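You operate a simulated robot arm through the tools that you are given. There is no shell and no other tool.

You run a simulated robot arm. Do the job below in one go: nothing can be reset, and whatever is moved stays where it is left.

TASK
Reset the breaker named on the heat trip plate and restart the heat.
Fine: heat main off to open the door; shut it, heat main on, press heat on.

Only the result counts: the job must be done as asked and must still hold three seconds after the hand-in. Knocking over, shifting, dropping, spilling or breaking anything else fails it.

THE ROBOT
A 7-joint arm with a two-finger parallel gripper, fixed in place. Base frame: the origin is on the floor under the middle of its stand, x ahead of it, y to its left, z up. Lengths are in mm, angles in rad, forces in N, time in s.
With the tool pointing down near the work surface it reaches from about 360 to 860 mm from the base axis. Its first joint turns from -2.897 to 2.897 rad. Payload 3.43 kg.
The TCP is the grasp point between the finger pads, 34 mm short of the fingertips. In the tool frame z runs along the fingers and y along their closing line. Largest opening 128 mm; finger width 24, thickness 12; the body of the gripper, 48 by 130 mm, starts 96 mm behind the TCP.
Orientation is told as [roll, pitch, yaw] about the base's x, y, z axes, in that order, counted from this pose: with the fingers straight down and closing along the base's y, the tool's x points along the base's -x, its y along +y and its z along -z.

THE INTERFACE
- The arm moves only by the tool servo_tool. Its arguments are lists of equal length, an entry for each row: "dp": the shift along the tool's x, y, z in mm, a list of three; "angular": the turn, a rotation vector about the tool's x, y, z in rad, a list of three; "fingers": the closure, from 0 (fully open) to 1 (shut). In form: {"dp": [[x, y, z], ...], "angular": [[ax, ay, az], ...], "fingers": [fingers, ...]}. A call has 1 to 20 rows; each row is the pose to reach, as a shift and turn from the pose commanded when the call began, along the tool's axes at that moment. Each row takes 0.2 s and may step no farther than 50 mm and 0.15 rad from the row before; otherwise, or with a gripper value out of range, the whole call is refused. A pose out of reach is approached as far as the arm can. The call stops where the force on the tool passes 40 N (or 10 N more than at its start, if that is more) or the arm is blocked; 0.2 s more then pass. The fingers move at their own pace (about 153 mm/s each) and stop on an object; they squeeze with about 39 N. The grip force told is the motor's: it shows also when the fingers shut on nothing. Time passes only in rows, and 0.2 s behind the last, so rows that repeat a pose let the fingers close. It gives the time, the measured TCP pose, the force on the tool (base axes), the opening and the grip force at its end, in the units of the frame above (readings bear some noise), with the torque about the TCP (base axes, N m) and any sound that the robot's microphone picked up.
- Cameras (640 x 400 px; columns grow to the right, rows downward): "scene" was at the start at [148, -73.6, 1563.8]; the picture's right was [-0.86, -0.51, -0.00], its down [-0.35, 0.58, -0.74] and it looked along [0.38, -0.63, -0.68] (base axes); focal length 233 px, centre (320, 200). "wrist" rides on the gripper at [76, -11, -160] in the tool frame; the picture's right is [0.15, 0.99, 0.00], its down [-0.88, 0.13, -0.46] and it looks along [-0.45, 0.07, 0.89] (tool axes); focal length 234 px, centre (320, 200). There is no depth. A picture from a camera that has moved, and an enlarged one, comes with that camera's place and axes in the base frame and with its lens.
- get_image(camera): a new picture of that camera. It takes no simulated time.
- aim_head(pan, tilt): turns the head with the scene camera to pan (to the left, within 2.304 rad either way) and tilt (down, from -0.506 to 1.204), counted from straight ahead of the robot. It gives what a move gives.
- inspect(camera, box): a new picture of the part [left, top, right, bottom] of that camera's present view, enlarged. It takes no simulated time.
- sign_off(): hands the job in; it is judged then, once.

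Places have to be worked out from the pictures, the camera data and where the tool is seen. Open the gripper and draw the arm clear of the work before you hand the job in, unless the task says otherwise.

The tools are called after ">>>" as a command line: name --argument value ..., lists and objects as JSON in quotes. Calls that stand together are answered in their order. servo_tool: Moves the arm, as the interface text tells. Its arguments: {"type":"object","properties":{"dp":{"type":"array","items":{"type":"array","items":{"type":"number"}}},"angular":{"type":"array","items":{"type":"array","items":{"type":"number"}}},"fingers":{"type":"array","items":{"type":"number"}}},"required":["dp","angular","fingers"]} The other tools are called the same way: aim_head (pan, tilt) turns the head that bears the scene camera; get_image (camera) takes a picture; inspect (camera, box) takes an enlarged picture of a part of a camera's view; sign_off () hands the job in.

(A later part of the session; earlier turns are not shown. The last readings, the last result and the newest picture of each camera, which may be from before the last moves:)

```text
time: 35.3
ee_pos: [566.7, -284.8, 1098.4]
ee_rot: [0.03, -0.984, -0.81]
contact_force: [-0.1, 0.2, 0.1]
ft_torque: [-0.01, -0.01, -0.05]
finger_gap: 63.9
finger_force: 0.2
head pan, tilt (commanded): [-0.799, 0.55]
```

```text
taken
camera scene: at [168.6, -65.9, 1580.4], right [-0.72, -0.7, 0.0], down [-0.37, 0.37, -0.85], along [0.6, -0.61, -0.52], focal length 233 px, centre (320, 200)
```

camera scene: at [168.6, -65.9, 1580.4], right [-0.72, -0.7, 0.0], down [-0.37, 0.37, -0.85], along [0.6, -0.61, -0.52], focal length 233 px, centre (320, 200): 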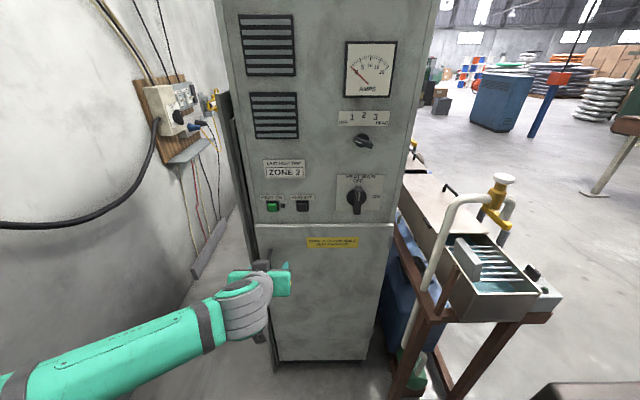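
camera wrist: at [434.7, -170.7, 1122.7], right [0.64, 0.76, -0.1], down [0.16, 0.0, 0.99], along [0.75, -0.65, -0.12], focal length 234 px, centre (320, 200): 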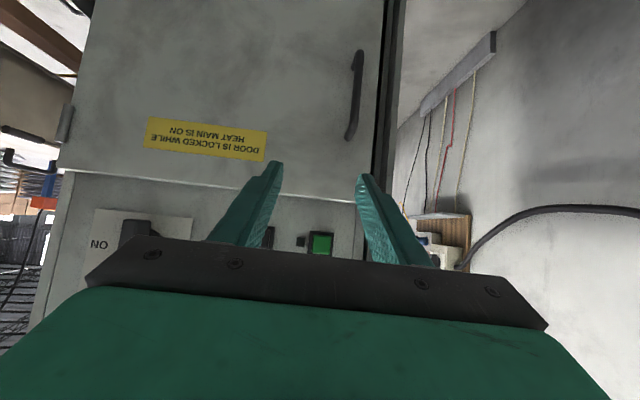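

The handle is in view. I enlarge it to fix its position.

>>> inspect --camera "wrist" --box '[290, 30, 430, 150]'

>>> inspect --camera "scene" --box '[220, 190, 400, 310]'

```text
3.33 times, centred on (360, 90) of wrist
camera zoom: at [434.7, -170.7, 1122.7], right [0.64, 0.76, -0.1], down [0.16, 0.0, 0.99], along [0.75, -0.65, -0.12], focal length 781 px, centre (187, 567)
```

zoom: 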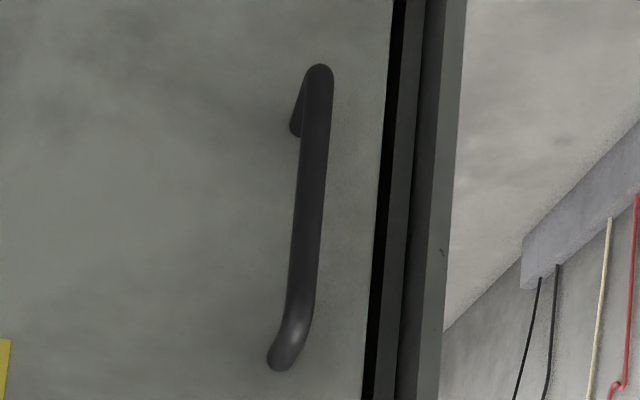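

```text
3.33 times, centred on (310, 250) of scene
camera zoom: at [168.6, -65.9, 1580.4], right [-0.72, -0.7, 0.0], down [-0.37, 0.37, -0.85], along [0.6, -0.61, -0.52], focal length 777 px, centre (353, 33)
```

zoom: 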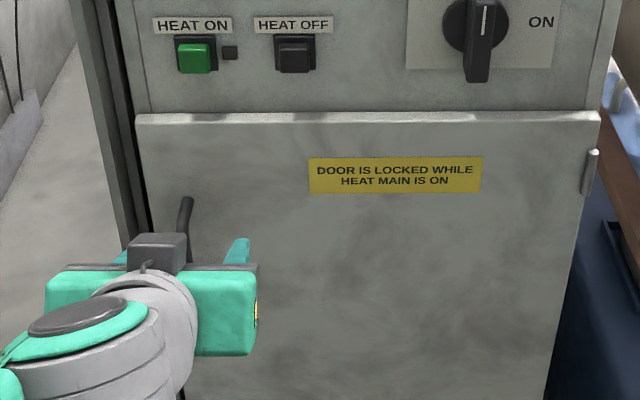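

The handle bar solves to a ≈ -250 along the panel: about (722, -368), 43 mm off the door, z from 840 to 955, 13 mm thick. I move to a pre-grasp 80 mm in front of its middle with the fingers open about 50 mm.

>>> servo_tool --dp '[[19, 8, 30], [38, 16, 60], [57, 24, 90], [76, 31, 120], [94, 39, 151], [113, 47, 181], [113, 47, 181]]' --angular '[[0, 0, 0], [0, 0, 0], [0, 0, 0], [0, 0, 0], [0, 0, 0], [0, 0, 0], [0, 0, 0]]' --fingers '[0.61, 0.61, 0.61, 0.61, 0.61, 0.61, 0.61]'

>>> get_image --camera "wrist"

>>> get_image --camera "scene"

```text
time: 36.9
ee_pos: [664.5, -309.1, 906.9]
ee_rot: [0.033, -0.986, -0.814]
contact_force: [0.4, -0.1, -0.2]
ft_torque: [0.04, 0.01, -0.02]
finger_gap: 50.1
finger_force: 0.1
head pan, tilt (commanded): [-0.799, 0.55]
```

```text
taken
camera wrist: at [532.8, -194.8, 931.2], right [0.64, 0.76, -0.1], down [0.16, 0.0, 0.99], along [0.75, -0.65, -0.12], focal length 234 px, centre (320, 200)
```

wrist: 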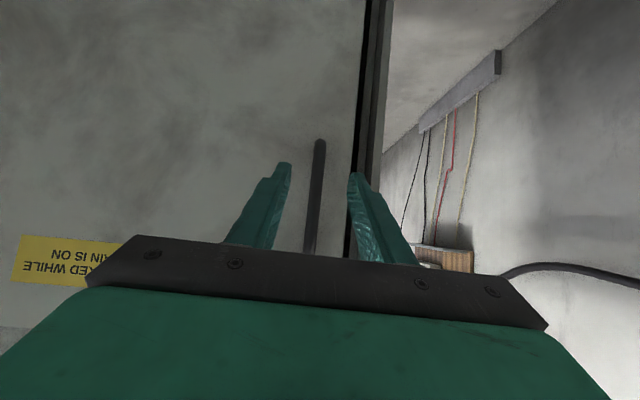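

```text
taken
camera scene: at [167.8, -66.3, 1580.4], right [-0.72, -0.7, 0.0], down [-0.36, 0.37, -0.85], along [0.59, -0.61, -0.52], focal length 233 px, centre (320, 200)
```

scene: 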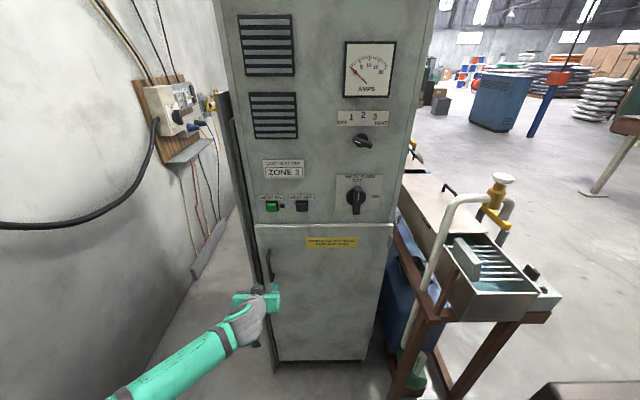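

The bar lies centred between the open fingers. I advance 78 mm straight toward the door so the bar sits between the pads, then close on it.

>>> servo_tool --dp '[[-11, 0, 16], [-22, 0, 33], [-33, 0, 49], [-43, 0, 65], [-43, 0, 65], [-43, 0, 65], [-43, 0, 65]]' --angular '[[0, 0, 0], [0, 0, 0], [0, 0, 0], [0, 0, 0], [0, 0, 0], [0, 0, 0], [0, 0, 0]]' --fingers '[0.61, 0.61, 0.61, 0.61, 1, 1, 1]'

>>> get_image --camera "wrist"

```text
time: 38.5
ee_pos: [719.5, -365.7, 907.4]
ee_rot: [0.028, -0.984, -0.811]
contact_force: [-0.7, -2.1, 1.2]
ft_torque: [-1.18, 0.85, 0.05]
finger_gap: 14.3
finger_force: 45.1
head pan, tilt (commanded): [-0.799, 0.55]
```

```text
taken
camera wrist: at [588.8, -250.6, 933.0], right [0.64, 0.76, -0.11], down [0.16, 0.0, 0.99], along [0.75, -0.65, -0.12], focal length 234 px, centre (320, 200)
```

wrist: 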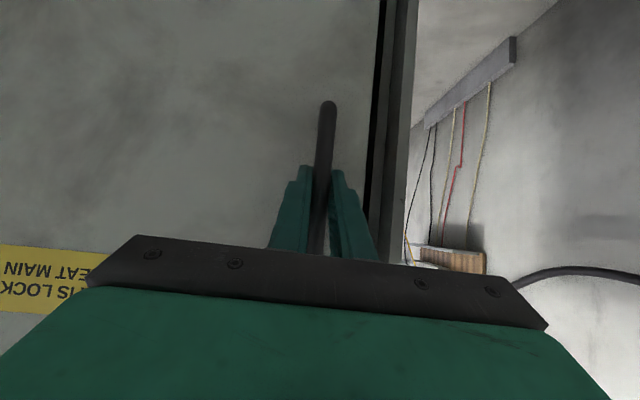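

The grip holds the bar (gap 14.3 mm). I pull the door open along its arc about the right-hand hinge, first about 10°.

>>> servo_tool --dp '[[4, -0.8, -6], [8.6, -1.7, -13], [15, -3.5, -23], [21.4, -5.3, -32.5], [31.9, -9.1, -48.4], [42.5, -13.8, -64.5]]' --angular '[[0, 0, 0], [0, 0, 0], [0, 0, 0], [0, 0, 0], [0, 0, 0], [0, 0, 0]]' --fingers '[1, 1, 1, 1, 1, 1]'

>>> get_image --camera "wrist"

>>> get_image --camera "scene"

```text
time: 39.9
ee_pos: [652.3, -319.7, 908.5]
ee_rot: [0.03, -0.986, -0.813]
contact_force: [-2.3, -6.6, 8.7]
ft_torque: [-1.05, 0.84, 0.05]
finger_gap: 14.1
finger_force: 45.1
head pan, tilt (commanded): [-0.799, 0.55]
```

```text
taken
camera wrist: at [521.1, -205.6, 932.6], right [0.64, 0.76, -0.11], down [0.16, 0.01, 0.99], along [0.75, -0.65, -0.11], focal length 234 px, centre (320, 200)
```

wrist: 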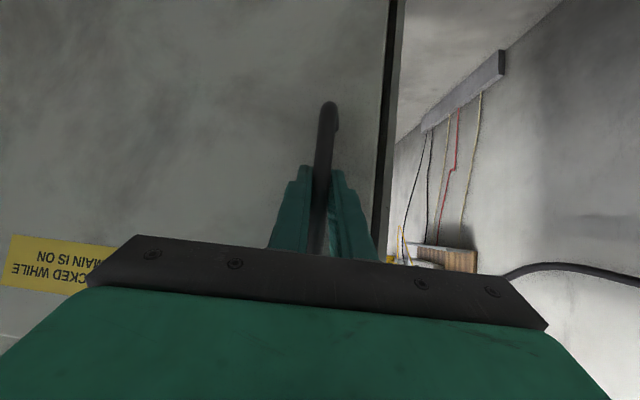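

```text
taken
camera scene: at [167.4, -66.4, 1580.5], right [-0.72, -0.7, 0.0], down [-0.36, 0.37, -0.85], along [0.59, -0.61, -0.52], focal length 233 px, centre (320, 200)
```

scene: 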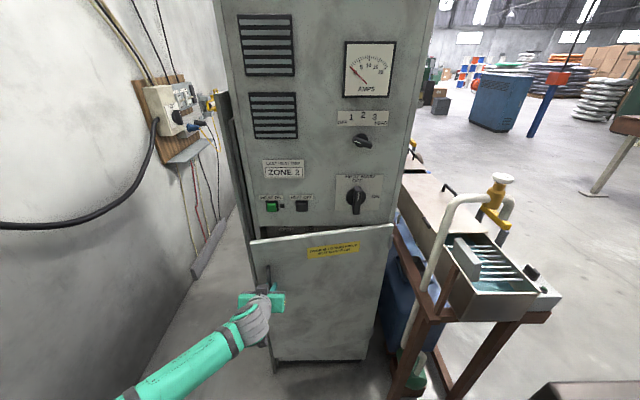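

The door swings with the handle. I continue the arc to about 40°, turning the hand a little with the door.

>>> servo_tool --dp '[[10.2, -5.8, -15.6], [20.4, -12, -31.2], [40.2, -27, -61.6], [59.2, -45.3, -90.8], [77.1, -66.5, -118.5], [94, -90.4, -144.7], [109.5, -117, -169]]' --angular '[[-0.018, 0, -0.012], [-0.036, 0.001, -0.024], [-0.073, 0.002, -0.048], [-0.109, 0.002, -0.072], [-0.145, 0.003, -0.096], [-0.182, 0.004, -0.121], [-0.218, 0.005, -0.145]]' --fingers '[1, 1, 1, 1, 1, 1, 1]'

>>> get_image --camera "wrist"

>>> get_image --camera "scene"

```text
time: 40.6
ee_pos: [596.0, -294.3, 910.0]
ee_rot: [0.086, -0.978, -0.815]
contact_force: [-2.6, -7.6, -3.4]
ft_torque: [-1.16, 0.75, 0.25]
finger_gap: 15.0
finger_force: 45.0
head pan, tilt (commanded): [-0.799, 0.55]
stopped in row 3: the force on the tool passed its limit at 90 N (the readings are from after the stop); the commanded pose is now the measured one
```

```text
taken
camera wrist: at [458.3, -186.0, 935.9], right [0.61, 0.79, -0.07], down [0.14, -0.02, 0.99], along [0.78, -0.62, -0.12], focal length 234 px, centre (320, 200)
```

wrist: 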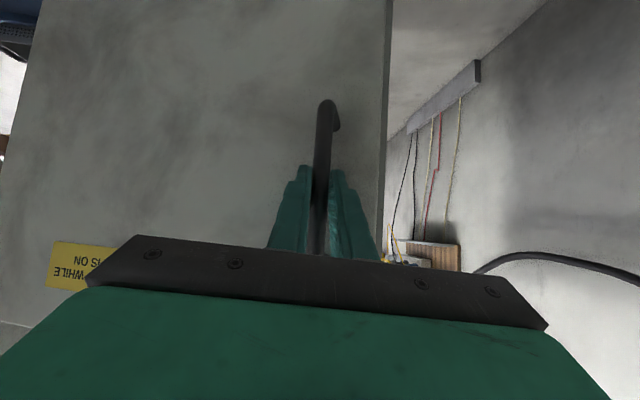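

```text
taken
camera scene: at [167.8, -66.5, 1580.4], right [-0.72, -0.7, 0.0], down [-0.36, 0.37, -0.85], along [0.59, -0.61, -0.52], focal length 233 px, centre (320, 200)
```

scene: 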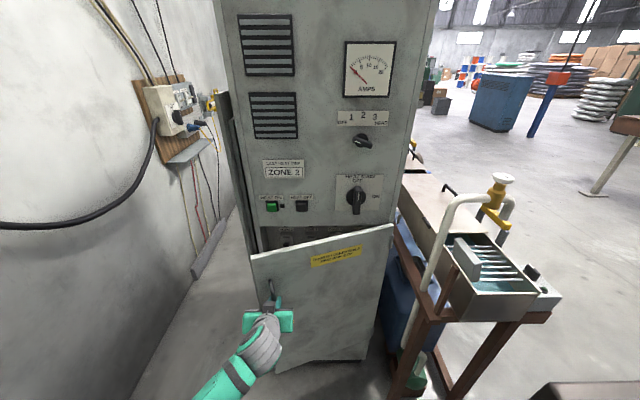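

A force spike stopped the pull at about 18.7° of opening, likely from moving the heavy door too fast; the grip still holds. I continue slower along the same arc, without turning the hand.

>>> servo_tool --dp '[[4, -3, -6.3], [8.2, -6.2, -12.7], [15.8, -12.8, -24.7], [23.4, -19.8, -36.5], [30.8, -27.3, -48.2], [37.9, -35.2, -59.6], [45, -43.7, -70.8]]' --angular '[[0, 0, 0], [0, 0, 0], [0, 0, 0], [0, 0, 0], [0, 0, 0], [0, 0, 0], [0, 0, 0]]' --fingers '[1, 1, 1, 1, 1, 1, 1]'

>>> get_image --camera "wrist"

>>> get_image --camera "scene"

```text
time: 42.2
ee_pos: [513.0, -272.3, 910.1]
ee_rot: [0.06, -0.973, -0.813]
contact_force: [-0.8, -4.9, 0.0]
ft_torque: [-0.59, 1.36, 0.03]
finger_gap: 14.5
finger_force: 44.8
out of reach, approached as far as the arm can: row 7
head pan, tilt (commanded): [-0.799, 0.55]
stopped in row 7: the force on the tool passed its limit at 44 N (the readings are from after the stop); the commanded pose is now the measured one
```

```text
taken
camera wrist: at [376.9, -161.2, 937.0], right [0.63, 0.78, -0.09], down [0.15, -0.01, 0.99], along [0.77, -0.63, -0.13], focal length 234 px, centre (320, 200)
```

wrist: 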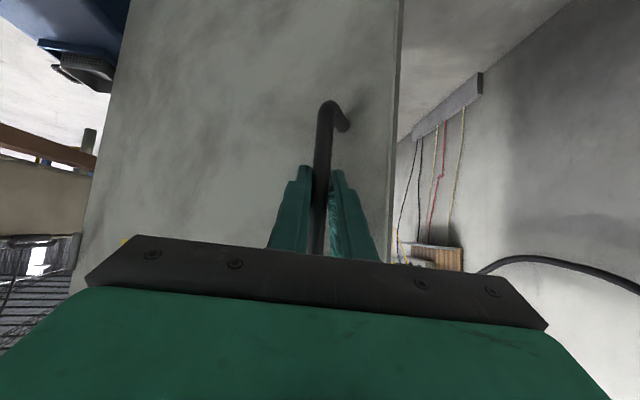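

```text
taken
camera scene: at [168.1, -66.4, 1580.4], right [-0.72, -0.7, 0.0], down [-0.36, 0.37, -0.85], along [0.59, -0.61, -0.52], focal length 233 px, centre (320, 200)
```

scene: 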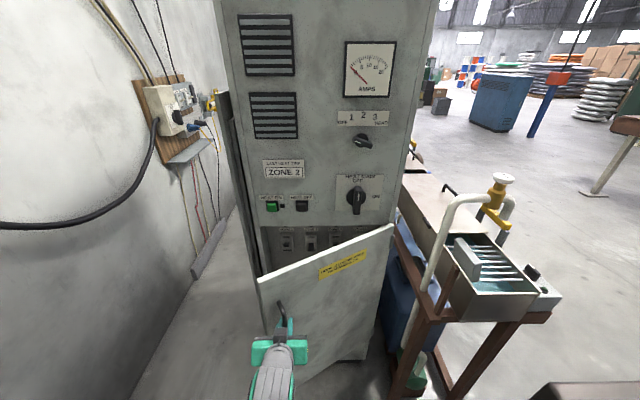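

The door is about 30° open and the breakers show inside just under the panel; the arm hit a reach limit. I look closer at the opening.

>>> inspect --camera "scene" --box '[240, 210, 400, 310]'

```text
4.00 times, centred on (320, 260) of scene
camera zoom: at [168.1, -66.4, 1580.4], right [-0.72, -0.7, 0.0], down [-0.36, 0.37, -0.85], along [0.59, -0.61, -0.52], focal length 932 px, centre (320, -40)
```

zoom: 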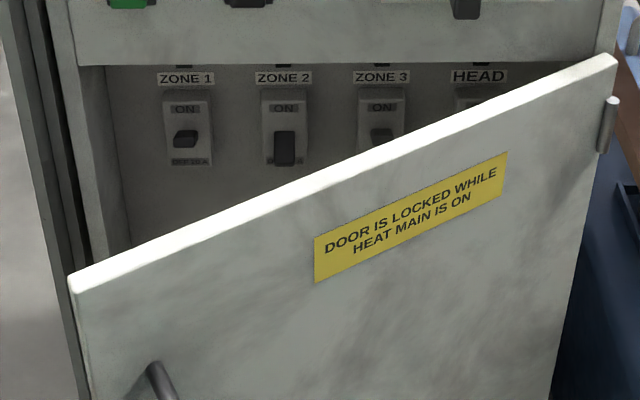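

ZONE 2's toggle sits lower than its neighbours. I release the handle gently (opening only to ~32 mm so the fingers stay off the tilted door) and back off along the tool axis.

>>> servo_tool --dp '[[0, 0, 0], [0, 0, 0], [0, 0, -10], [0, 0, -22], [0, 0, -36], [0, 0, -50]]' --angular '[[0, 0, 0], [0, 0, 0], [0, 0, 0], [0, 0, 0], [0, 0, 0], [0, 0, 0]]' --fingers '[0.75, 0.75, 0.75, 0.75, 0.75, 0.75]'

>>> get_image --camera "wrist"

>>> get_image --camera "scene"

```text
time: 43.6
ee_pos: [480.8, -242.2, 939.6]
ee_rot: [0.067, -0.971, -0.813]
contact_force: [0.3, -0.3, -0.3]
ft_torque: [0.02, 0.0, 0.03]
finger_gap: 32.0
finger_force: 0.0
head pan, tilt (commanded): [-0.799, 0.55]
```

```text
taken
camera wrist: at [346.9, -132.7, 966.1], right [0.62, 0.78, -0.08], down [0.15, -0.01, 0.99], along [0.77, -0.63, -0.13], focal length 234 px, centre (320, 200)
```

wrist: 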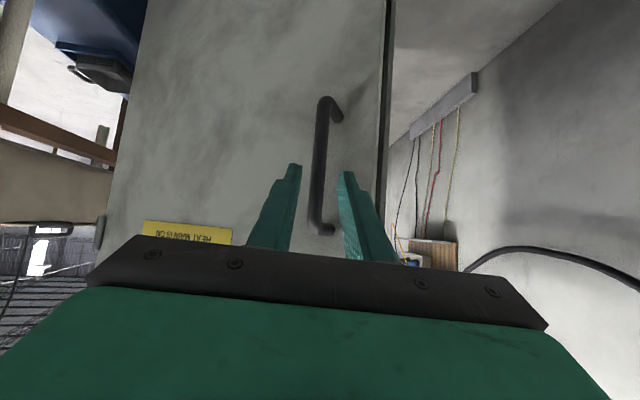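

```text
taken
camera scene: at [167.8, -66.4, 1580.4], right [-0.72, -0.7, 0.0], down [-0.36, 0.37, -0.85], along [0.59, -0.61, -0.52], focal length 233 px, centre (320, 200)
```

scene: 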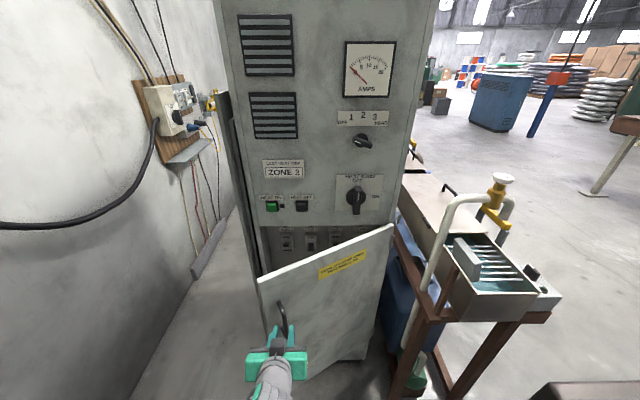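

Released cleanly and the door stays put. I retreat and rise above the door while turning the tool to point straight down, so I can push the door open from its inner side.

>>> servo_tool --dp '[[0, 0, -30], [-25, 0, -55], [-60, 1, -75], [-95, 2, -95], [-130, 3, -112], [-165, 3, -130], [-195, 4, -145], [-209, 4, -154], [-209, 4, -154]]' --angular '[[0, 0, 0], [0, 0.1, 0], [0, 0.24, 0], [0, 0.38, 0], [0, 0.52, 0], [0, 0.66, 0], [0, 0.8, 0], [0, 0.93, 0], [0, 0.971, 0]]' --fingers '[0.75, 0.75, 0.75, 0.85, 1, 1, 1, 1, 1]'

>>> get_image --camera "wrist"

>>> get_image --camera "scene"

```text
time: 45.6
ee_pos: [469.5, -239.1, 1198.2]
ee_rot: [0.035, 0.0, -0.761]
contact_force: [0.0, -0.5, 0.5]
ft_torque: [-0.01, 0.05, 0.01]
finger_gap: 0.0
finger_force: 33.2
out of reach, approached as far as the arm can: row 1, 2, 3
head pan, tilt (commanded): [-0.799, 0.55]
```

```text
taken
camera wrist: at [402.3, -200.9, 1356.9], right [0.58, 0.82, 0.04], down [0.72, -0.52, 0.46], along [0.4, -0.24, -0.89], focal length 234 px, centre (320, 200)
```

wrist: 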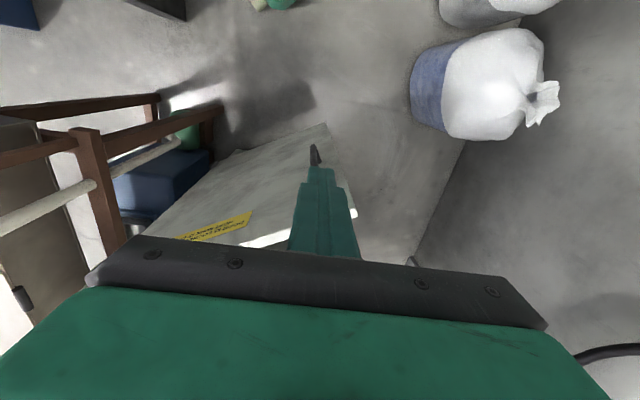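

```text
taken
camera scene: at [168.1, -66.3, 1580.4], right [-0.72, -0.7, 0.0], down [-0.36, 0.37, -0.85], along [0.59, -0.61, -0.52], focal length 233 px, centre (320, 200)
```

scene: 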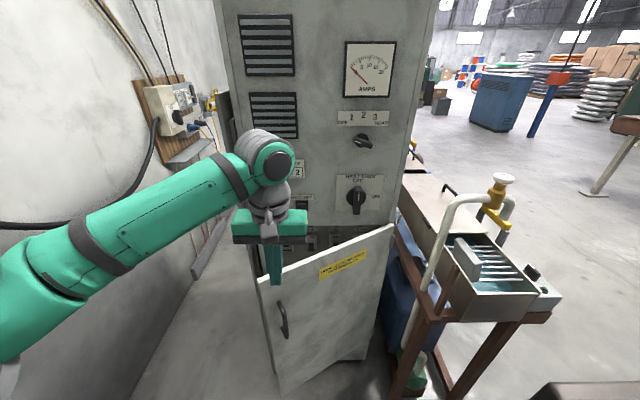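

The tool points straight down above the half-open door (φ≈28°). I move over the wedge behind the door at a safe height before lowering the closed fingers.

>>> servo_tool --dp '[[-39, -11, 0], [-77, -22, -1], [-116, -32, -1], [-154, -43, -2], [-193, -54, -2], [-193, -54, -2]]' --angular '[[0, 0, 0], [0, 0, 0], [0, 0, 0], [0, 0, 0], [0, 0, 0], [0, 0, 0]]' --fingers '[1, 1, 1, 1, 1, 1]'

>>> get_image --camera "wrist"

>>> get_image --camera "scene"

```text
time: 47.0
ee_pos: [569.0, -413.6, 1202.6]
ee_rot: [0.038, -0.002, -0.76]
contact_force: [-0.5, 0.9, 0.1]
ft_torque: [-0.02, 0.0, 0.0]
finger_gap: 0.1
finger_force: 33.1
head pan, tilt (commanded): [-0.799, 0.55]
```

```text
taken
camera wrist: at [503.3, -374.4, 1360.9], right [0.57, 0.82, 0.04], down [0.72, -0.52, 0.46], along [0.4, -0.24, -0.89], focal length 234 px, centre (320, 200)
```

wrist: 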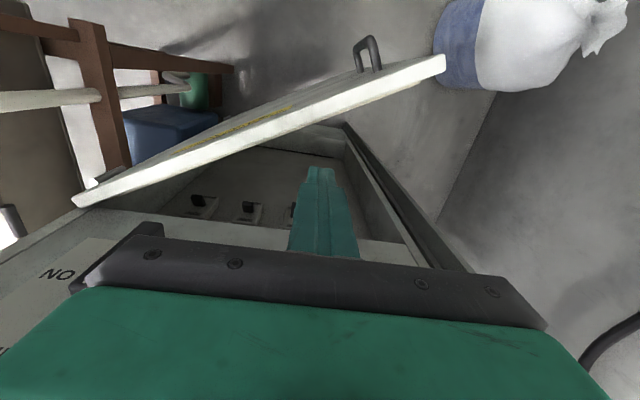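

```text
taken
camera scene: at [168.2, -66.4, 1580.4], right [-0.72, -0.7, 0.0], down [-0.36, 0.37, -0.85], along [0.59, -0.61, -0.52], focal length 233 px, centre (320, 200)
```

scene: 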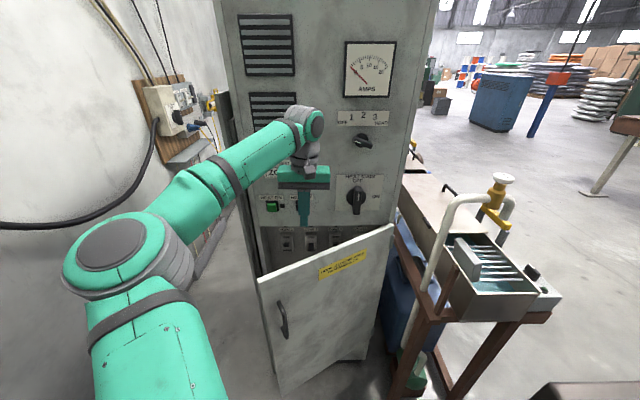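

The fingers hang over the wedge between the door's inner face and the panel. I lower about 138 mm so the tips go some 35 mm below the door's top edge.

>>> servo_tool --dp '[[0, 0, 35], [0, 0, 70], [0, 0, 105], [0, 0, 138], [0, 0, 138]]' --angular '[[0, 0, 0], [0, 0, 0], [0, 0, 0], [0, 0, 0], [0, 0, 0]]' --fingers '[1, 1, 1, 1, 1]'

>>> get_image --camera "wrist"

```text
time: 48.2
ee_pos: [577.0, -412.5, 1062.7]
ee_rot: [0.038, -0.003, -0.761]
contact_force: [-0.5, 0.4, 0.0]
ft_torque: [0.02, -0.04, 0.02]
finger_gap: 0.0
finger_force: 33.1
head pan, tilt (commanded): [-0.799, 0.55]
```

```text
taken
camera wrist: at [510.1, -373.5, 1221.6], right [0.58, 0.82, 0.04], down [0.72, -0.52, 0.46], along [0.4, -0.24, -0.89], focal length 234 px, centre (320, 200)
```

wrist: 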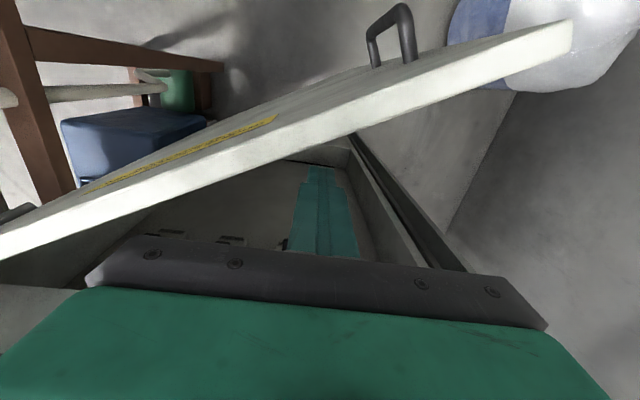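

The fingers are behind the door. I now push it open slowly, following a circle of about 334 mm radius round the hinge.

>>> servo_tool --dp '[[6.5, -2.2, 0], [12.9, -4.3, 0], [19.6, -7, 0], [26.4, -9.8, 0], [33, -12.7, -0.5], [39.7, -15.7, -0.6], [52.8, -22.3, -0.8], [65.4, -29.5, -1], [77.8, -37.1, -1.3], [89.8, -45.4, -1.6], [101.5, -54.1, -1.9], [112.8, -63.3, -2.2], [123.6, -73.1, -2.5], [134.1, -83.2, -2.9]]' --angular '[[0, 0, 0], [0, 0, 0], [0, 0, 0], [0, 0, 0], [0, 0, 0], [0, 0, 0], [0, 0, 0], [0, 0, 0], [0, 0, 0], [0, 0, 0], [0, 0, 0], [0, 0, 0], [0, 0, 0], [0, 0, 0]]' --fingers '[1, 1, 1, 1, 1, 1, 1, 1, 1, 1, 1, 1, 1, 1]'

>>> get_image --camera "wrist"

>>> get_image --camera "scene"

```text
time: 51.2
ee_pos: [422.1, -376.6, 1060.8]
ee_rot: [0.039, -0.002, -0.759]
contact_force: [-0.3, -0.2, 0.9]
ft_torque: [0.0, 0.0, -0.02]
finger_gap: 0.1
finger_force: 33.3
head pan, tilt (commanded): [-0.799, 0.55]
```

```text
taken
camera wrist: at [354.7, -338.3, 1220.4], right [0.57, 0.82, 0.04], down [0.72, -0.52, 0.46], along [0.4, -0.24, -0.89], focal length 234 px, centre (320, 200)
```

wrist: 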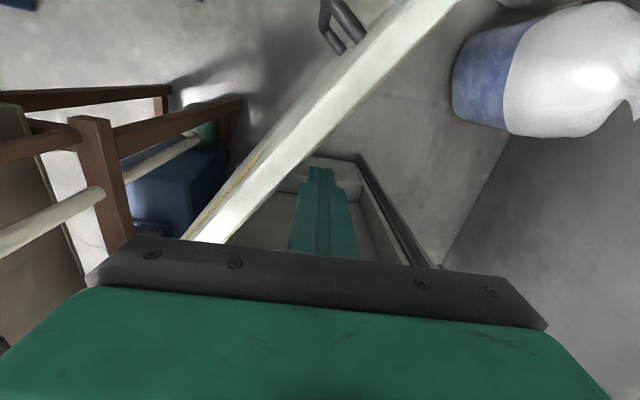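

```text
taken
camera scene: at [168.0, -66.3, 1580.4], right [-0.72, -0.7, 0.0], down [-0.36, 0.37, -0.85], along [0.59, -0.61, -0.52], focal length 233 px, centre (320, 200)
```

scene: 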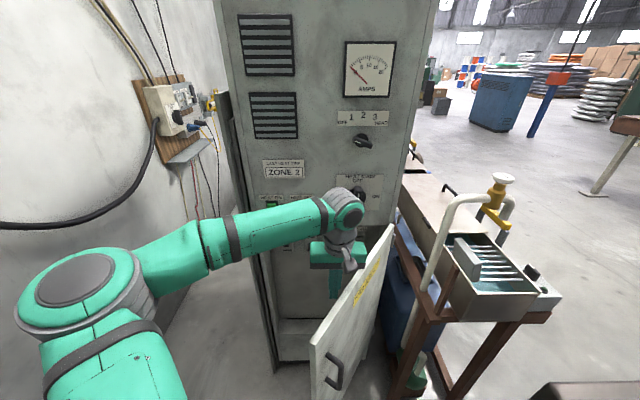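

The door is now about 54° open and moved freely. I keep pushing along the circle toward about 88°, slowing at the end.

>>> servo_tool --dp '[[10, -10.7, 0], [19.4, -21.7, -0.8], [28.4, -33.1, -1.2], [36.9, -45, -1.6], [44.9, -57.2, -2], [52.3, -69.7, -2.5], [59.2, -82.5, -2.9], [65.4, -95.7, -3.4], [71.2, -109, -3.9], [76.4, -122.7, -4.4], [80.9, -136.5, -4.8], [83, -143.5, -5], [84.8, -150.6, -5.3], [86.5, -157.6, -5.5], [88.1, -164.7, -5.8], [89.5, -171.8, -6]]' --angular '[[0, 0, 0], [0, 0, 0], [0, 0, 0], [0, 0, 0], [0, 0, 0], [0, 0, 0], [0, 0, 0], [0, 0, 0], [0, 0, 0], [0, 0, 0], [0, 0, 0], [0, 0, 0], [0, 0, 0], [0, 0, 0], [0, 0, 0], [0, 0, 0]]' --fingers '[1, 1, 1, 1, 1, 1, 1, 1, 1, 1, 1, 1, 1, 1, 1, 1]'

>>> get_image --camera "wrist"

>>> get_image --camera "scene"

```text
time: 54.6
ee_pos: [238.8, -441.0, 1059.3]
ee_rot: [0.038, -0.002, -0.758]
contact_force: [-0.1, 0.2, 0.5]
ft_torque: [0.04, -0.01, 0.02]
finger_gap: 0.1
finger_force: 33.2
head pan, tilt (commanded): [-0.799, 0.55]
```

```text
taken
camera wrist: at [171.6, -401.3, 1217.5], right [0.57, 0.82, 0.04], down [0.72, -0.52, 0.46], along [0.4, -0.24, -0.89], focal length 234 px, centre (320, 200)
```

wrist: 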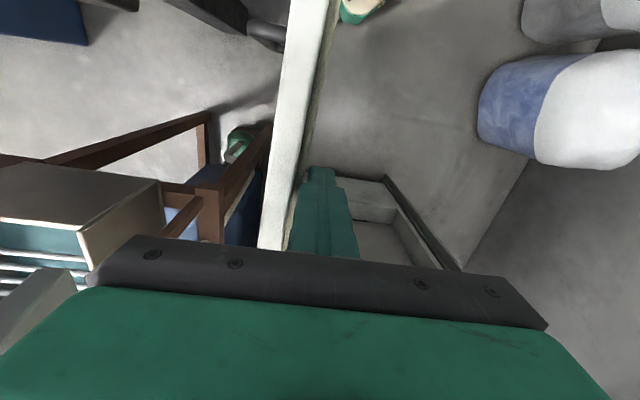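

```text
taken
camera scene: at [167.9, -66.4, 1580.4], right [-0.72, -0.7, 0.0], down [-0.36, 0.37, -0.85], along [0.59, -0.61, -0.52], focal length 233 px, centre (320, 200)
```

scene: 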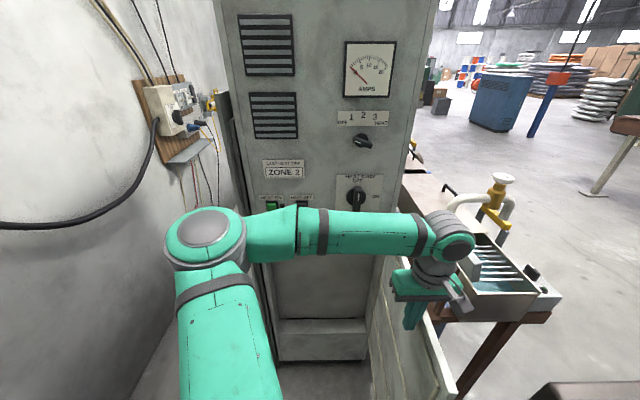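

The door stands close to 88° open, near but not touching the bench. I lift the hand out and move left to look at the breakers.

>>> servo_tool --dp '[[0, 10, 0], [0, 12, -40], [0, 20, -85], [0, 50, -120], [0, 90, -130], [-10, 130, -130], [-30, 170, -130], [-50, 210, -130]]' --angular '[[0, 0, 0], [0, 0, 0], [0, 0, 0], [0, 0, 0], [0, 0, 0], [0, 0, 0], [0, 0, 0], [0, 0, 0]]' --fingers '[1, 1, 1, 1, 1, 1, 1, 1]'

>>> get_image --camera "wrist"

>>> get_image --camera "scene"

```text
time: 56.4
ee_pos: [416.8, -328.6, 1197.6]
ee_rot: [0.039, -0.003, -0.762]
contact_force: [-0.7, -0.4, -0.7]
ft_torque: [0.02, -0.05, 0.01]
finger_gap: 0.1
finger_force: 33.4
head pan, tilt (commanded): [-0.799, 0.55]
```

```text
taken
camera wrist: at [350.3, -290.2, 1356.8], right [0.58, 0.82, 0.04], down [0.71, -0.53, 0.46], along [0.4, -0.24, -0.89], focal length 234 px, centre (320, 200)
```

wrist: 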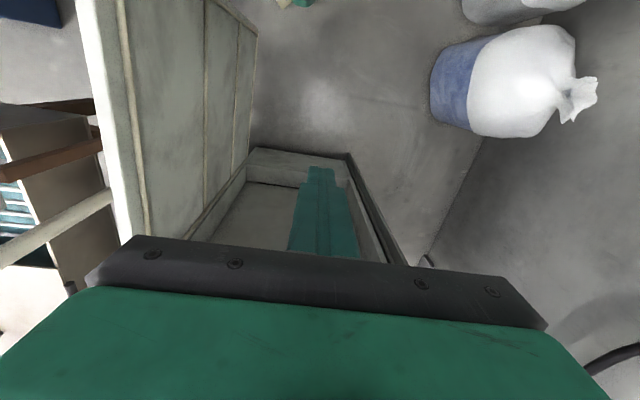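

```text
taken
camera scene: at [167.6, -66.7, 1580.4], right [-0.72, -0.7, 0.0], down [-0.36, 0.37, -0.85], along [0.59, -0.61, -0.52], focal length 233 px, centre (320, 200)
```

scene: 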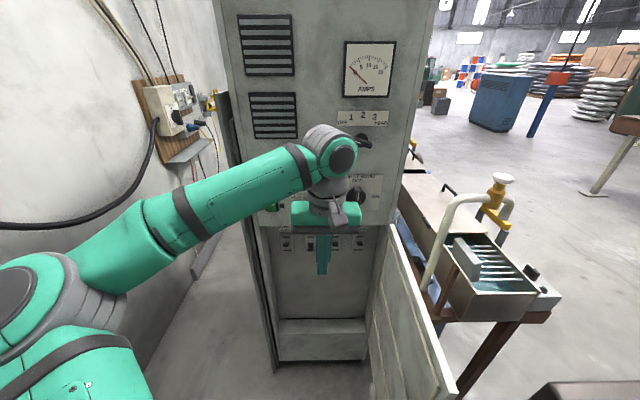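

The open compartment shows the breaker row near its top. I tilt the tool back to 35° below level in front of it so the wrist camera can look in.

>>> servo_tool --dp '[[-9, 4, 19], [-18, 8, 37], [-28, 11, 56], [-37, 15, 74], [-46, 19, 93], [-55, 23, 112], [-65, 27, 130], [-74, 31, 149], [-74, 31, 149]]' --angular '[[0, -0.12, 0], [0, -0.24, 0], [0, -0.36, 0], [0, -0.48, 0], [0, -0.6, 0], [0, -0.72, 0], [0, -0.84, 0], [0, -0.96, 0], [0, -0.96, 0]]' --fingers '[1, 1, 1, 1, 1, 1, 1, 1, 1]'

>>> get_image --camera "wrist"

>>> get_image --camera "scene"

```text
time: 58.4
ee_pos: [493.0, -352.3, 1048.0]
ee_rot: [0.065, -0.962, -0.818]
contact_force: [0.7, 0.7, 0.5]
ft_torque: [-0.01, 0.0, 0.04]
finger_gap: 0.2
finger_force: 32.7
head pan, tilt (commanded): [-0.799, 0.55]
```

```text
taken
camera wrist: at [359.8, -242.0, 1076.7], right [0.63, 0.78, -0.08], down [0.16, -0.02, 0.99], along [0.76, -0.63, -0.14], focal length 234 px, centre (320, 200)
```

wrist: 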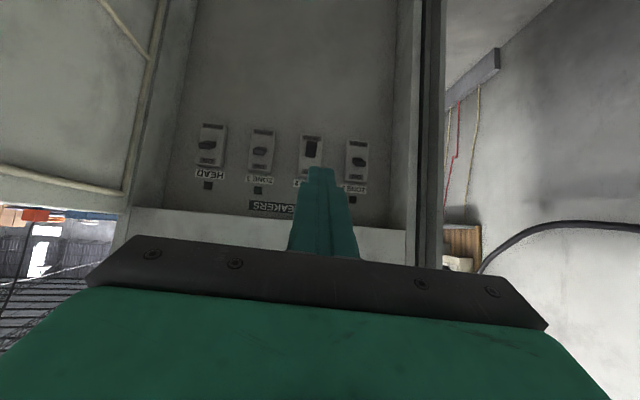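

```text
taken
camera scene: at [168.3, -66.1, 1580.4], right [-0.72, -0.7, 0.0], down [-0.37, 0.37, -0.85], along [0.6, -0.61, -0.52], focal length 233 px, centre (320, 200)
```

scene: 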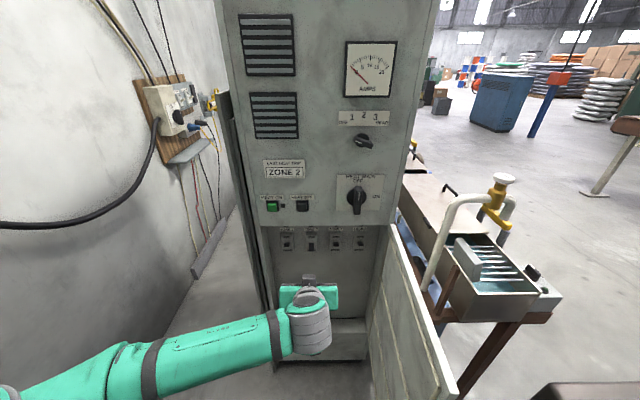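

Both cameras now see the breakers. I enlarge both views to read the toggles and triangulate ZONE 2.

>>> inspect --camera "wrist" --box '[180, 100, 400, 230]'

>>> inspect --camera "scene" --box '[255, 215, 385, 290]'

```text
2.91 times, centred on (290, 165) of wrist
camera zoom: at [359.8, -242.0, 1076.7], right [0.63, 0.78, -0.08], down [0.16, -0.02, 0.99], along [0.76, -0.63, -0.14], focal length 681 px, centre (407, 302)
```

zoom: 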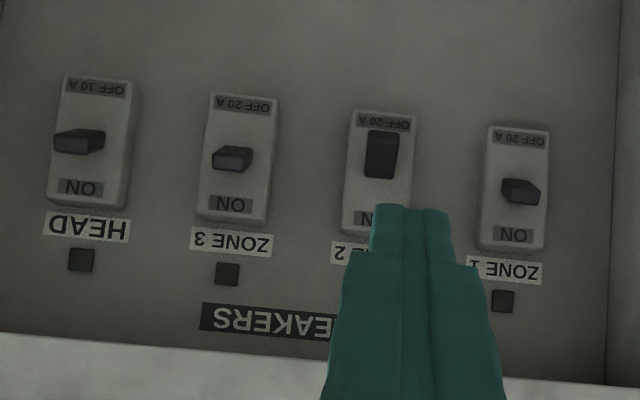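

```text
4.92 times, centred on (320, 252) of scene
camera zoom: at [168.3, -66.1, 1580.4], right [-0.72, -0.7, 0.0], down [-0.37, 0.37, -0.85], along [0.6, -0.61, -0.52], focal length 1148 px, centre (320, -58)
```

zoom: 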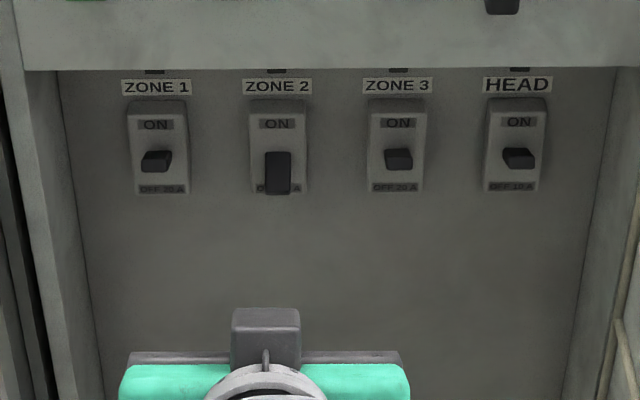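

ZONE 2's lever (at about a=-99, root z≈916, 75 mm behind the panel face) points down about 40°, while the other three point up at ON. I approach with closed fingertips to just above and in front of it.

>>> servo_tool --dp '[[-7, -1, 36], [-15, -3, 71], [-22, -4, 107], [-29, -5, 143], [-37, -7, 178], [-44, -8, 214], [-51, -9, 249], [-51, -9, 249]]' --angular '[[0, 0, 0], [0, 0, 0], [0, 0, 0], [0, 0, 0], [0, 0, 0], [0, 0, 0], [0, 0, 0], [0, 0, 0]]' --fingers '[1, 1, 1, 1, 1, 1, 1, 1]'

>>> get_image --camera "wrist"

>>> inspect --camera "wrist" --box '[220, 60, 420, 220]'

>>> inspect --camera "scene" --box '[255, 215, 385, 290]'

```text
time: 60.2
ee_pos: [665.3, -513.3, 950.0]
ee_rot: [0.066, -0.96, -0.812]
contact_force: [-0.2, -0.5, -0.5]
ft_torque: [-0.03, -0.02, -0.01]
finger_gap: 0.1
finger_force: 33.2
head pan, tilt (commanded): [-0.799, 0.55]
```

```text
taken
camera wrist: at [529.6, -402.7, 978.1], right [0.62, 0.78, -0.08], down [0.16, -0.02, 0.99], along [0.77, -0.63, -0.14], focal length 234 px, centre (320, 200)
```

wrist: 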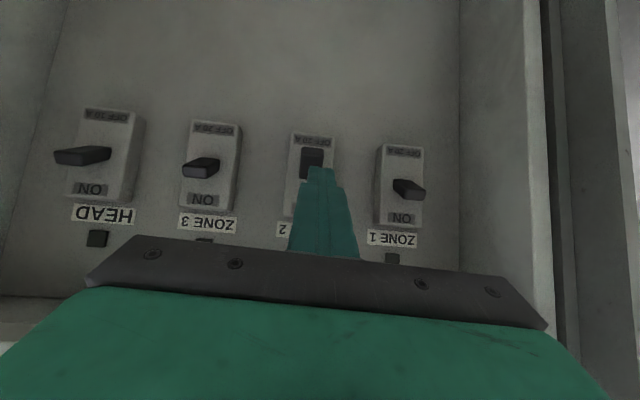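

```text
2.50 times, centred on (320, 140) of wrist
camera zoom: at [529.6, -402.7, 978.1], right [0.62, 0.78, -0.08], down [0.16, -0.02, 0.99], along [0.77, -0.63, -0.14], focal length 585 px, centre (320, 350)
```

zoom: 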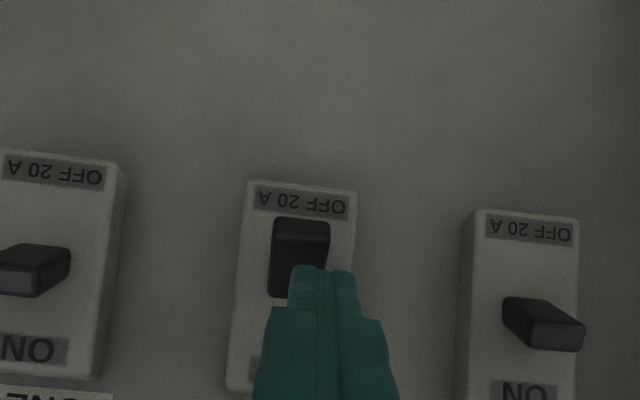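

```text
4.92 times, centred on (320, 252) of scene
camera zoom: at [168.1, -66.4, 1580.4], right [-0.72, -0.7, 0.0], down [-0.36, 0.37, -0.85], along [0.59, -0.61, -0.52], focal length 1148 px, centre (320, -58)
```

zoom: 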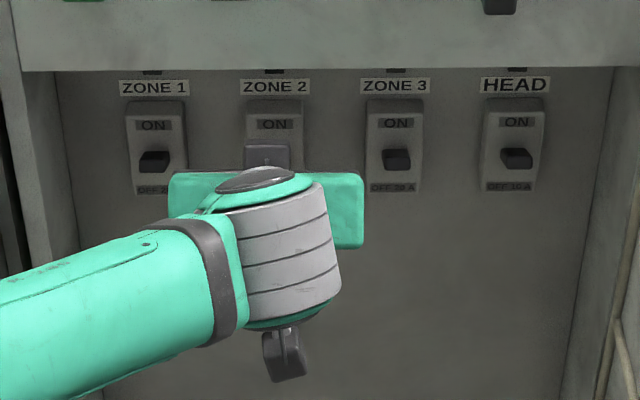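

The fingertip is about 8 mm left of the lever. I shift right and in so the tip sits just over the lever, still about 8 mm clear of the breaker housing.

>>> servo_tool --dp '[[0, -8.6, 0], [-8.5, -8.6, 12], [-17, -8.6, 23.9], [-17, -8.6, 23.9]]' --angular '[[0, 0, 0], [0, 0, 0], [0, 0, 0], [0, 0, 0]]' --fingers '[1, 1, 1, 1]'

>>> inspect --camera "wrist" --box '[220, 60, 420, 220]'

```text
time: 61.1
ee_pos: [674.5, -538.5, 948.8]
ee_rot: [0.065, -0.957, -0.812]
contact_force: [-24.4, 27.3, 16.8]
ft_torque: [-0.05, -0.25, 0.13]
finger_gap: 0.4
finger_force: 33.3
head pan, tilt (commanded): [-0.799, 0.55]
stopped in row 4: the force on the tool passed its limit at 60 N (the readings are from after the stop); the commanded pose is now the measured one
```

```text
2.50 times, centred on (320, 140) of wrist
camera zoom: at [540.7, -428.8, 978.5], right [0.62, 0.78, -0.08], down [0.16, -0.02, 0.99], along [0.76, -0.63, -0.14], focal length 585 px, centre (320, 350)
```

zoom: 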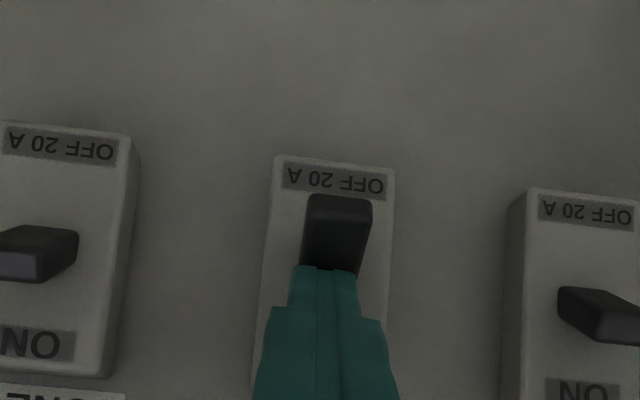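

The tip touched the breaker housing (36 N outward), so its front is nearer (b≈-890) than estimated. I back off 10 mm, then press down in small steps on the lever to make sure it is fully at OFF.

>>> servo_tool --dp '[[2.8, 2, -4], [5.7, 4, -8.2], [5.7, 4, -8.2]]' --angular '[[0, 0, 0], [0, 0, 0], [0, 0, 0]]' --fingers '[1, 1, 1]'

>>> servo_tool --dp '[[4.1, 0, 2.9], [8.2, 0, 5.7], [12.3, 0, 8.6], [16.4, 0, 11.4], [20.5, 0, 14.3], [23, 0, 16]]' --angular '[[0, 0, 0], [0, 0, 0], [0, 0, 0], [0, 0, 0], [0, 0, 0], [0, 0, 0]]' --fingers '[1, 1, 1, 1, 1, 1]'

>>> inspect --camera "wrist" --box '[220, 60, 420, 220]'

```text
time: 61.9
ee_pos: [672.8, -531.3, 948.4]
ee_rot: [0.065, -0.956, -0.813]
contact_force: [0.2, -0.6, -0.2]
ft_torque: [0.01, 0.0, 0.01]
finger_gap: 0.0
finger_force: 33.4
head pan, tilt (commanded): [-0.799, 0.55]
```

```text
time: 62.6
ee_pos: [672.6, -531.1, 943.8]
ee_rot: [0.065, -0.966, -0.815]
contact_force: [-12.2, 12.5, 16.9]
ft_torque: [0.12, 0.1, 0.01]
finger_gap: 0.3
finger_force: 33.2
head pan, tilt (commanded): [-0.799, 0.55]
stopped in row 3: the force on the tool passed its limit at 45 N (the readings are from after the stop); the commanded pose is now the measured one
```

```text
2.50 times, centred on (320, 140) of wrist
camera zoom: at [538.4, -421.5, 971.9], right [0.63, 0.78, -0.08], down [0.16, -0.02, 0.99], along [0.76, -0.63, -0.13], focal length 585 px, centre (320, 350)
```

zoom: 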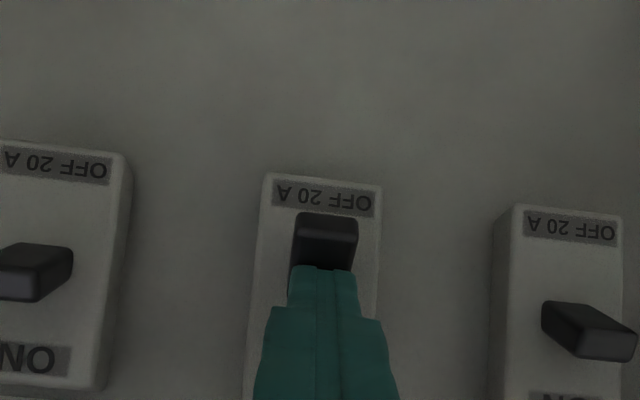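

Pressing at the lever's root gave 45 N with no motion (the force is square to a lever lying 45° down). I back off, slide outward toward the lever's end and press there gently to see if it gives.

>>> servo_tool --dp '[[-1, 0.2, -5.6], [7, 0, -7], [15.7, 0, -8.6], [16.4, 0, -4.7], [17.1, 0, -0.8]]' --angular '[[0, 0, 0], [0, 0, 0], [0, 0, 0], [0, 0, 0], [0, 0, 0]]' --fingers '[1, 1, 1, 1, 1]'

>>> inspect --camera "wrist" --box '[220, 60, 420, 220]'

```text
time: 63.7
ee_pos: [661.1, -521.5, 929.7]
ee_rot: [0.062, -0.96, -0.813]
contact_force: [-16.3, 20.5, 16.1]
ft_torque: [0.09, 0.19, -0.11]
finger_gap: 0.0
finger_force: 32.8
head pan, tilt (commanded): [-0.799, 0.55]
stopped in row 5: the force on the tool passed its limit at 47 N (the readings are from after the stop); the commanded pose is now the measured one
```

```text
2.50 times, centred on (320, 140) of wrist
camera zoom: at [527.1, -411.6, 959.5], right [0.62, 0.78, -0.08], down [0.16, -0.02, 0.99], along [0.77, -0.63, -0.14], focal length 585 px, centre (320, 350)
```

zoom: 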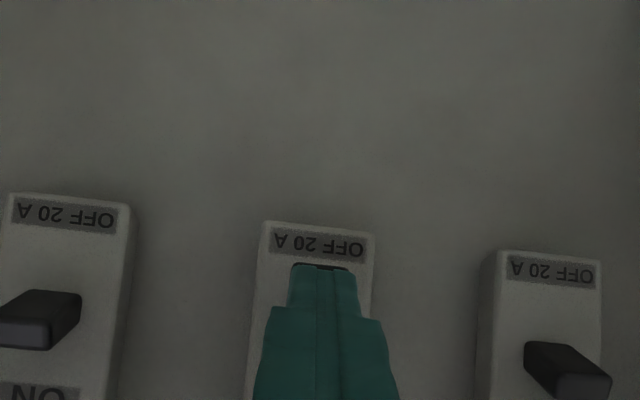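

47 N near the lever's end also gave no motion: the lever is hard against its OFF stop. Now I go out, below, and in under the lever to push it up to ON.

>>> servo_tool --dp '[[7.2, 0.2, -10.2], [14.3, 0.5, -20.5], [34, -0.4, -7], [53.7, -1.3, 6.9], [53.7, -1.3, 6.9], [42.6, -1.7, 22.8], [31.5, -2.1, 38.7], [31.5, -2.1, 38.7]]' --angular '[[0, 0, 0], [0, 0, 0], [0, 0, 0], [0, 0, 0], [0, 0, 0], [0, 0, 0], [0, 0, 0], [0, 0, 0]]' --fingers '[1, 1, 1, 1, 1, 1, 1, 1]'

>>> inspect --camera "wrist" --box '[220, 60, 420, 220]'

```text
time: 65.5
ee_pos: [671.4, -532.1, 880.2]
ee_rot: [0.063, -0.958, -0.811]
contact_force: [-0.1, -0.2, 0.7]
ft_torque: [-0.01, -0.02, 0.01]
finger_gap: 0.0
finger_force: 33.3
head pan, tilt (commanded): [-0.799, 0.55]
```

```text
2.50 times, centred on (320, 140) of wrist
camera zoom: at [537.9, -421.2, 908.9], right [0.62, 0.78, -0.08], down [0.16, -0.02, 0.99], along [0.77, -0.63, -0.14], focal length 585 px, centre (320, 350)
```

zoom: 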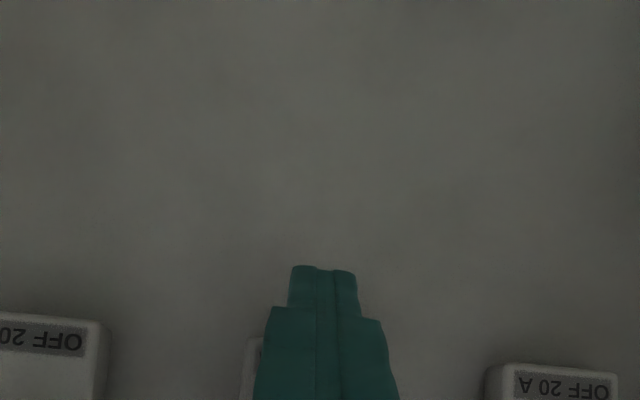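

The tip is under the lever without contact. I push straight up in small steps.

>>> servo_tool --dp '[[-6.6, 0.3, -4.6], [-12.3, 0.6, -8.6], [-16.4, 0.7, -11.4], [-20.5, 0.9, -14.3], [-24.6, 1.1, -17.1], [-28.7, 1.3, -20], [-32.8, 1.5, -22.8], [-36.9, 1.7, -25.7], [-41, 1.9, -28.5]]' --angular '[[0, 0, 0], [0, 0, 0], [0, 0, 0], [0, 0, 0], [0, 0, 0], [0, 0, 0], [0, 0, 0], [0, 0, 0], [0, 0, 0]]' --fingers '[1, 1, 1, 1, 1, 1, 1, 1, 1]'

>>> get_image --camera "wrist"

>>> inspect --camera "wrist" --box '[220, 60, 420, 220]'

```text
time: 67.5
ee_pos: [667.9, -530.4, 927.0]
ee_rot: [0.061, -0.951, -0.81]
contact_force: [-10.9, 8.4, -20.6]
ft_torque: [0.27, 0.04, 0.31]
finger_gap: 0.0
finger_force: 33.1
head pan, tilt (commanded): [-0.799, 0.55]
```

```text
taken
camera wrist: at [535.7, -421.4, 957.3], right [0.62, 0.78, -0.08], down [0.17, -0.03, 0.99], along [0.76, -0.63, -0.15], focal length 234 px, centre (320, 200)
```

wrist: 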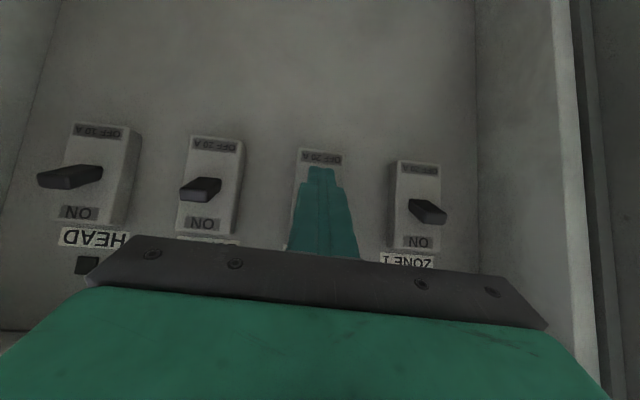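

```text
2.50 times, centred on (320, 140) of wrist
camera zoom: at [535.7, -421.4, 957.3], right [0.62, 0.78, -0.08], down [0.17, -0.03, 0.99], along [0.76, -0.63, -0.15], focal length 585 px, centre (320, 350)
```

zoom: 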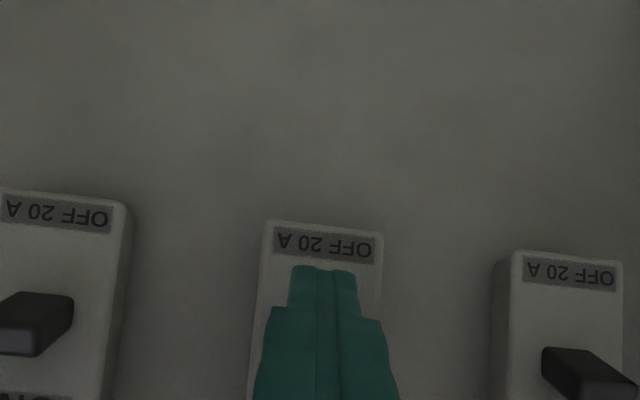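

The tool feels ~25 N down-and-out after rising 47 mm, so the lever has swung with it. I check from the scene camera whether it matches the others.

>>> inspect --camera "scene" --box '[255, 215, 385, 290]'

```text
4.92 times, centred on (320, 252) of scene
camera zoom: at [167.1, -66.8, 1580.4], right [-0.72, -0.7, 0.0], down [-0.36, 0.38, -0.85], along [0.59, -0.61, -0.52], focal length 1148 px, centre (320, -58)
```

zoom: 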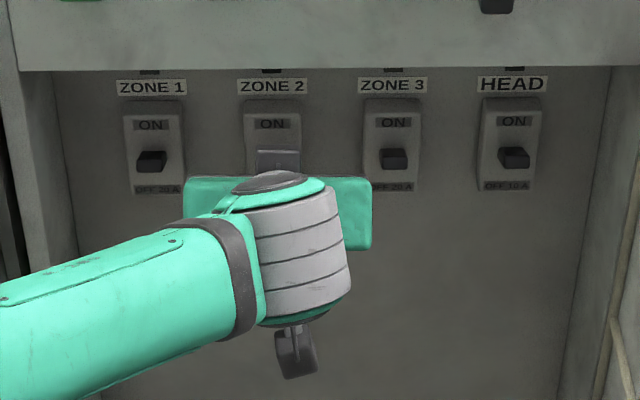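

The hand hides the lever. I push up a few millimetres more until the stop is felt.

>>> servo_tool --dp '[[-2.5, 0.1, -1.7], [-4.9, 0.2, -3.4], [-7.4, 0.3, -5.1], [-9.8, 0.4, -6.8]]' --angular '[[0, 0, 0], [0, 0, 0], [0, 0, 0], [0, 0, 0]]' --fingers '[1, 1, 1, 1]'

```text
time: 67.9
ee_pos: [669.4, -531.3, 925.6]
ee_rot: [0.058, -0.945, -0.808]
contact_force: [-2.8, 1.5, -8.9]
ft_torque: [0.08, 0.04, 0.03]
finger_gap: 0.1
finger_force: 33.0
head pan, tilt (commanded): [-0.799, 0.55]
stopped in row 2: the force on the tool passed its limit at 43 N (the readings are from after the stop); the commanded pose is now the measured one
```

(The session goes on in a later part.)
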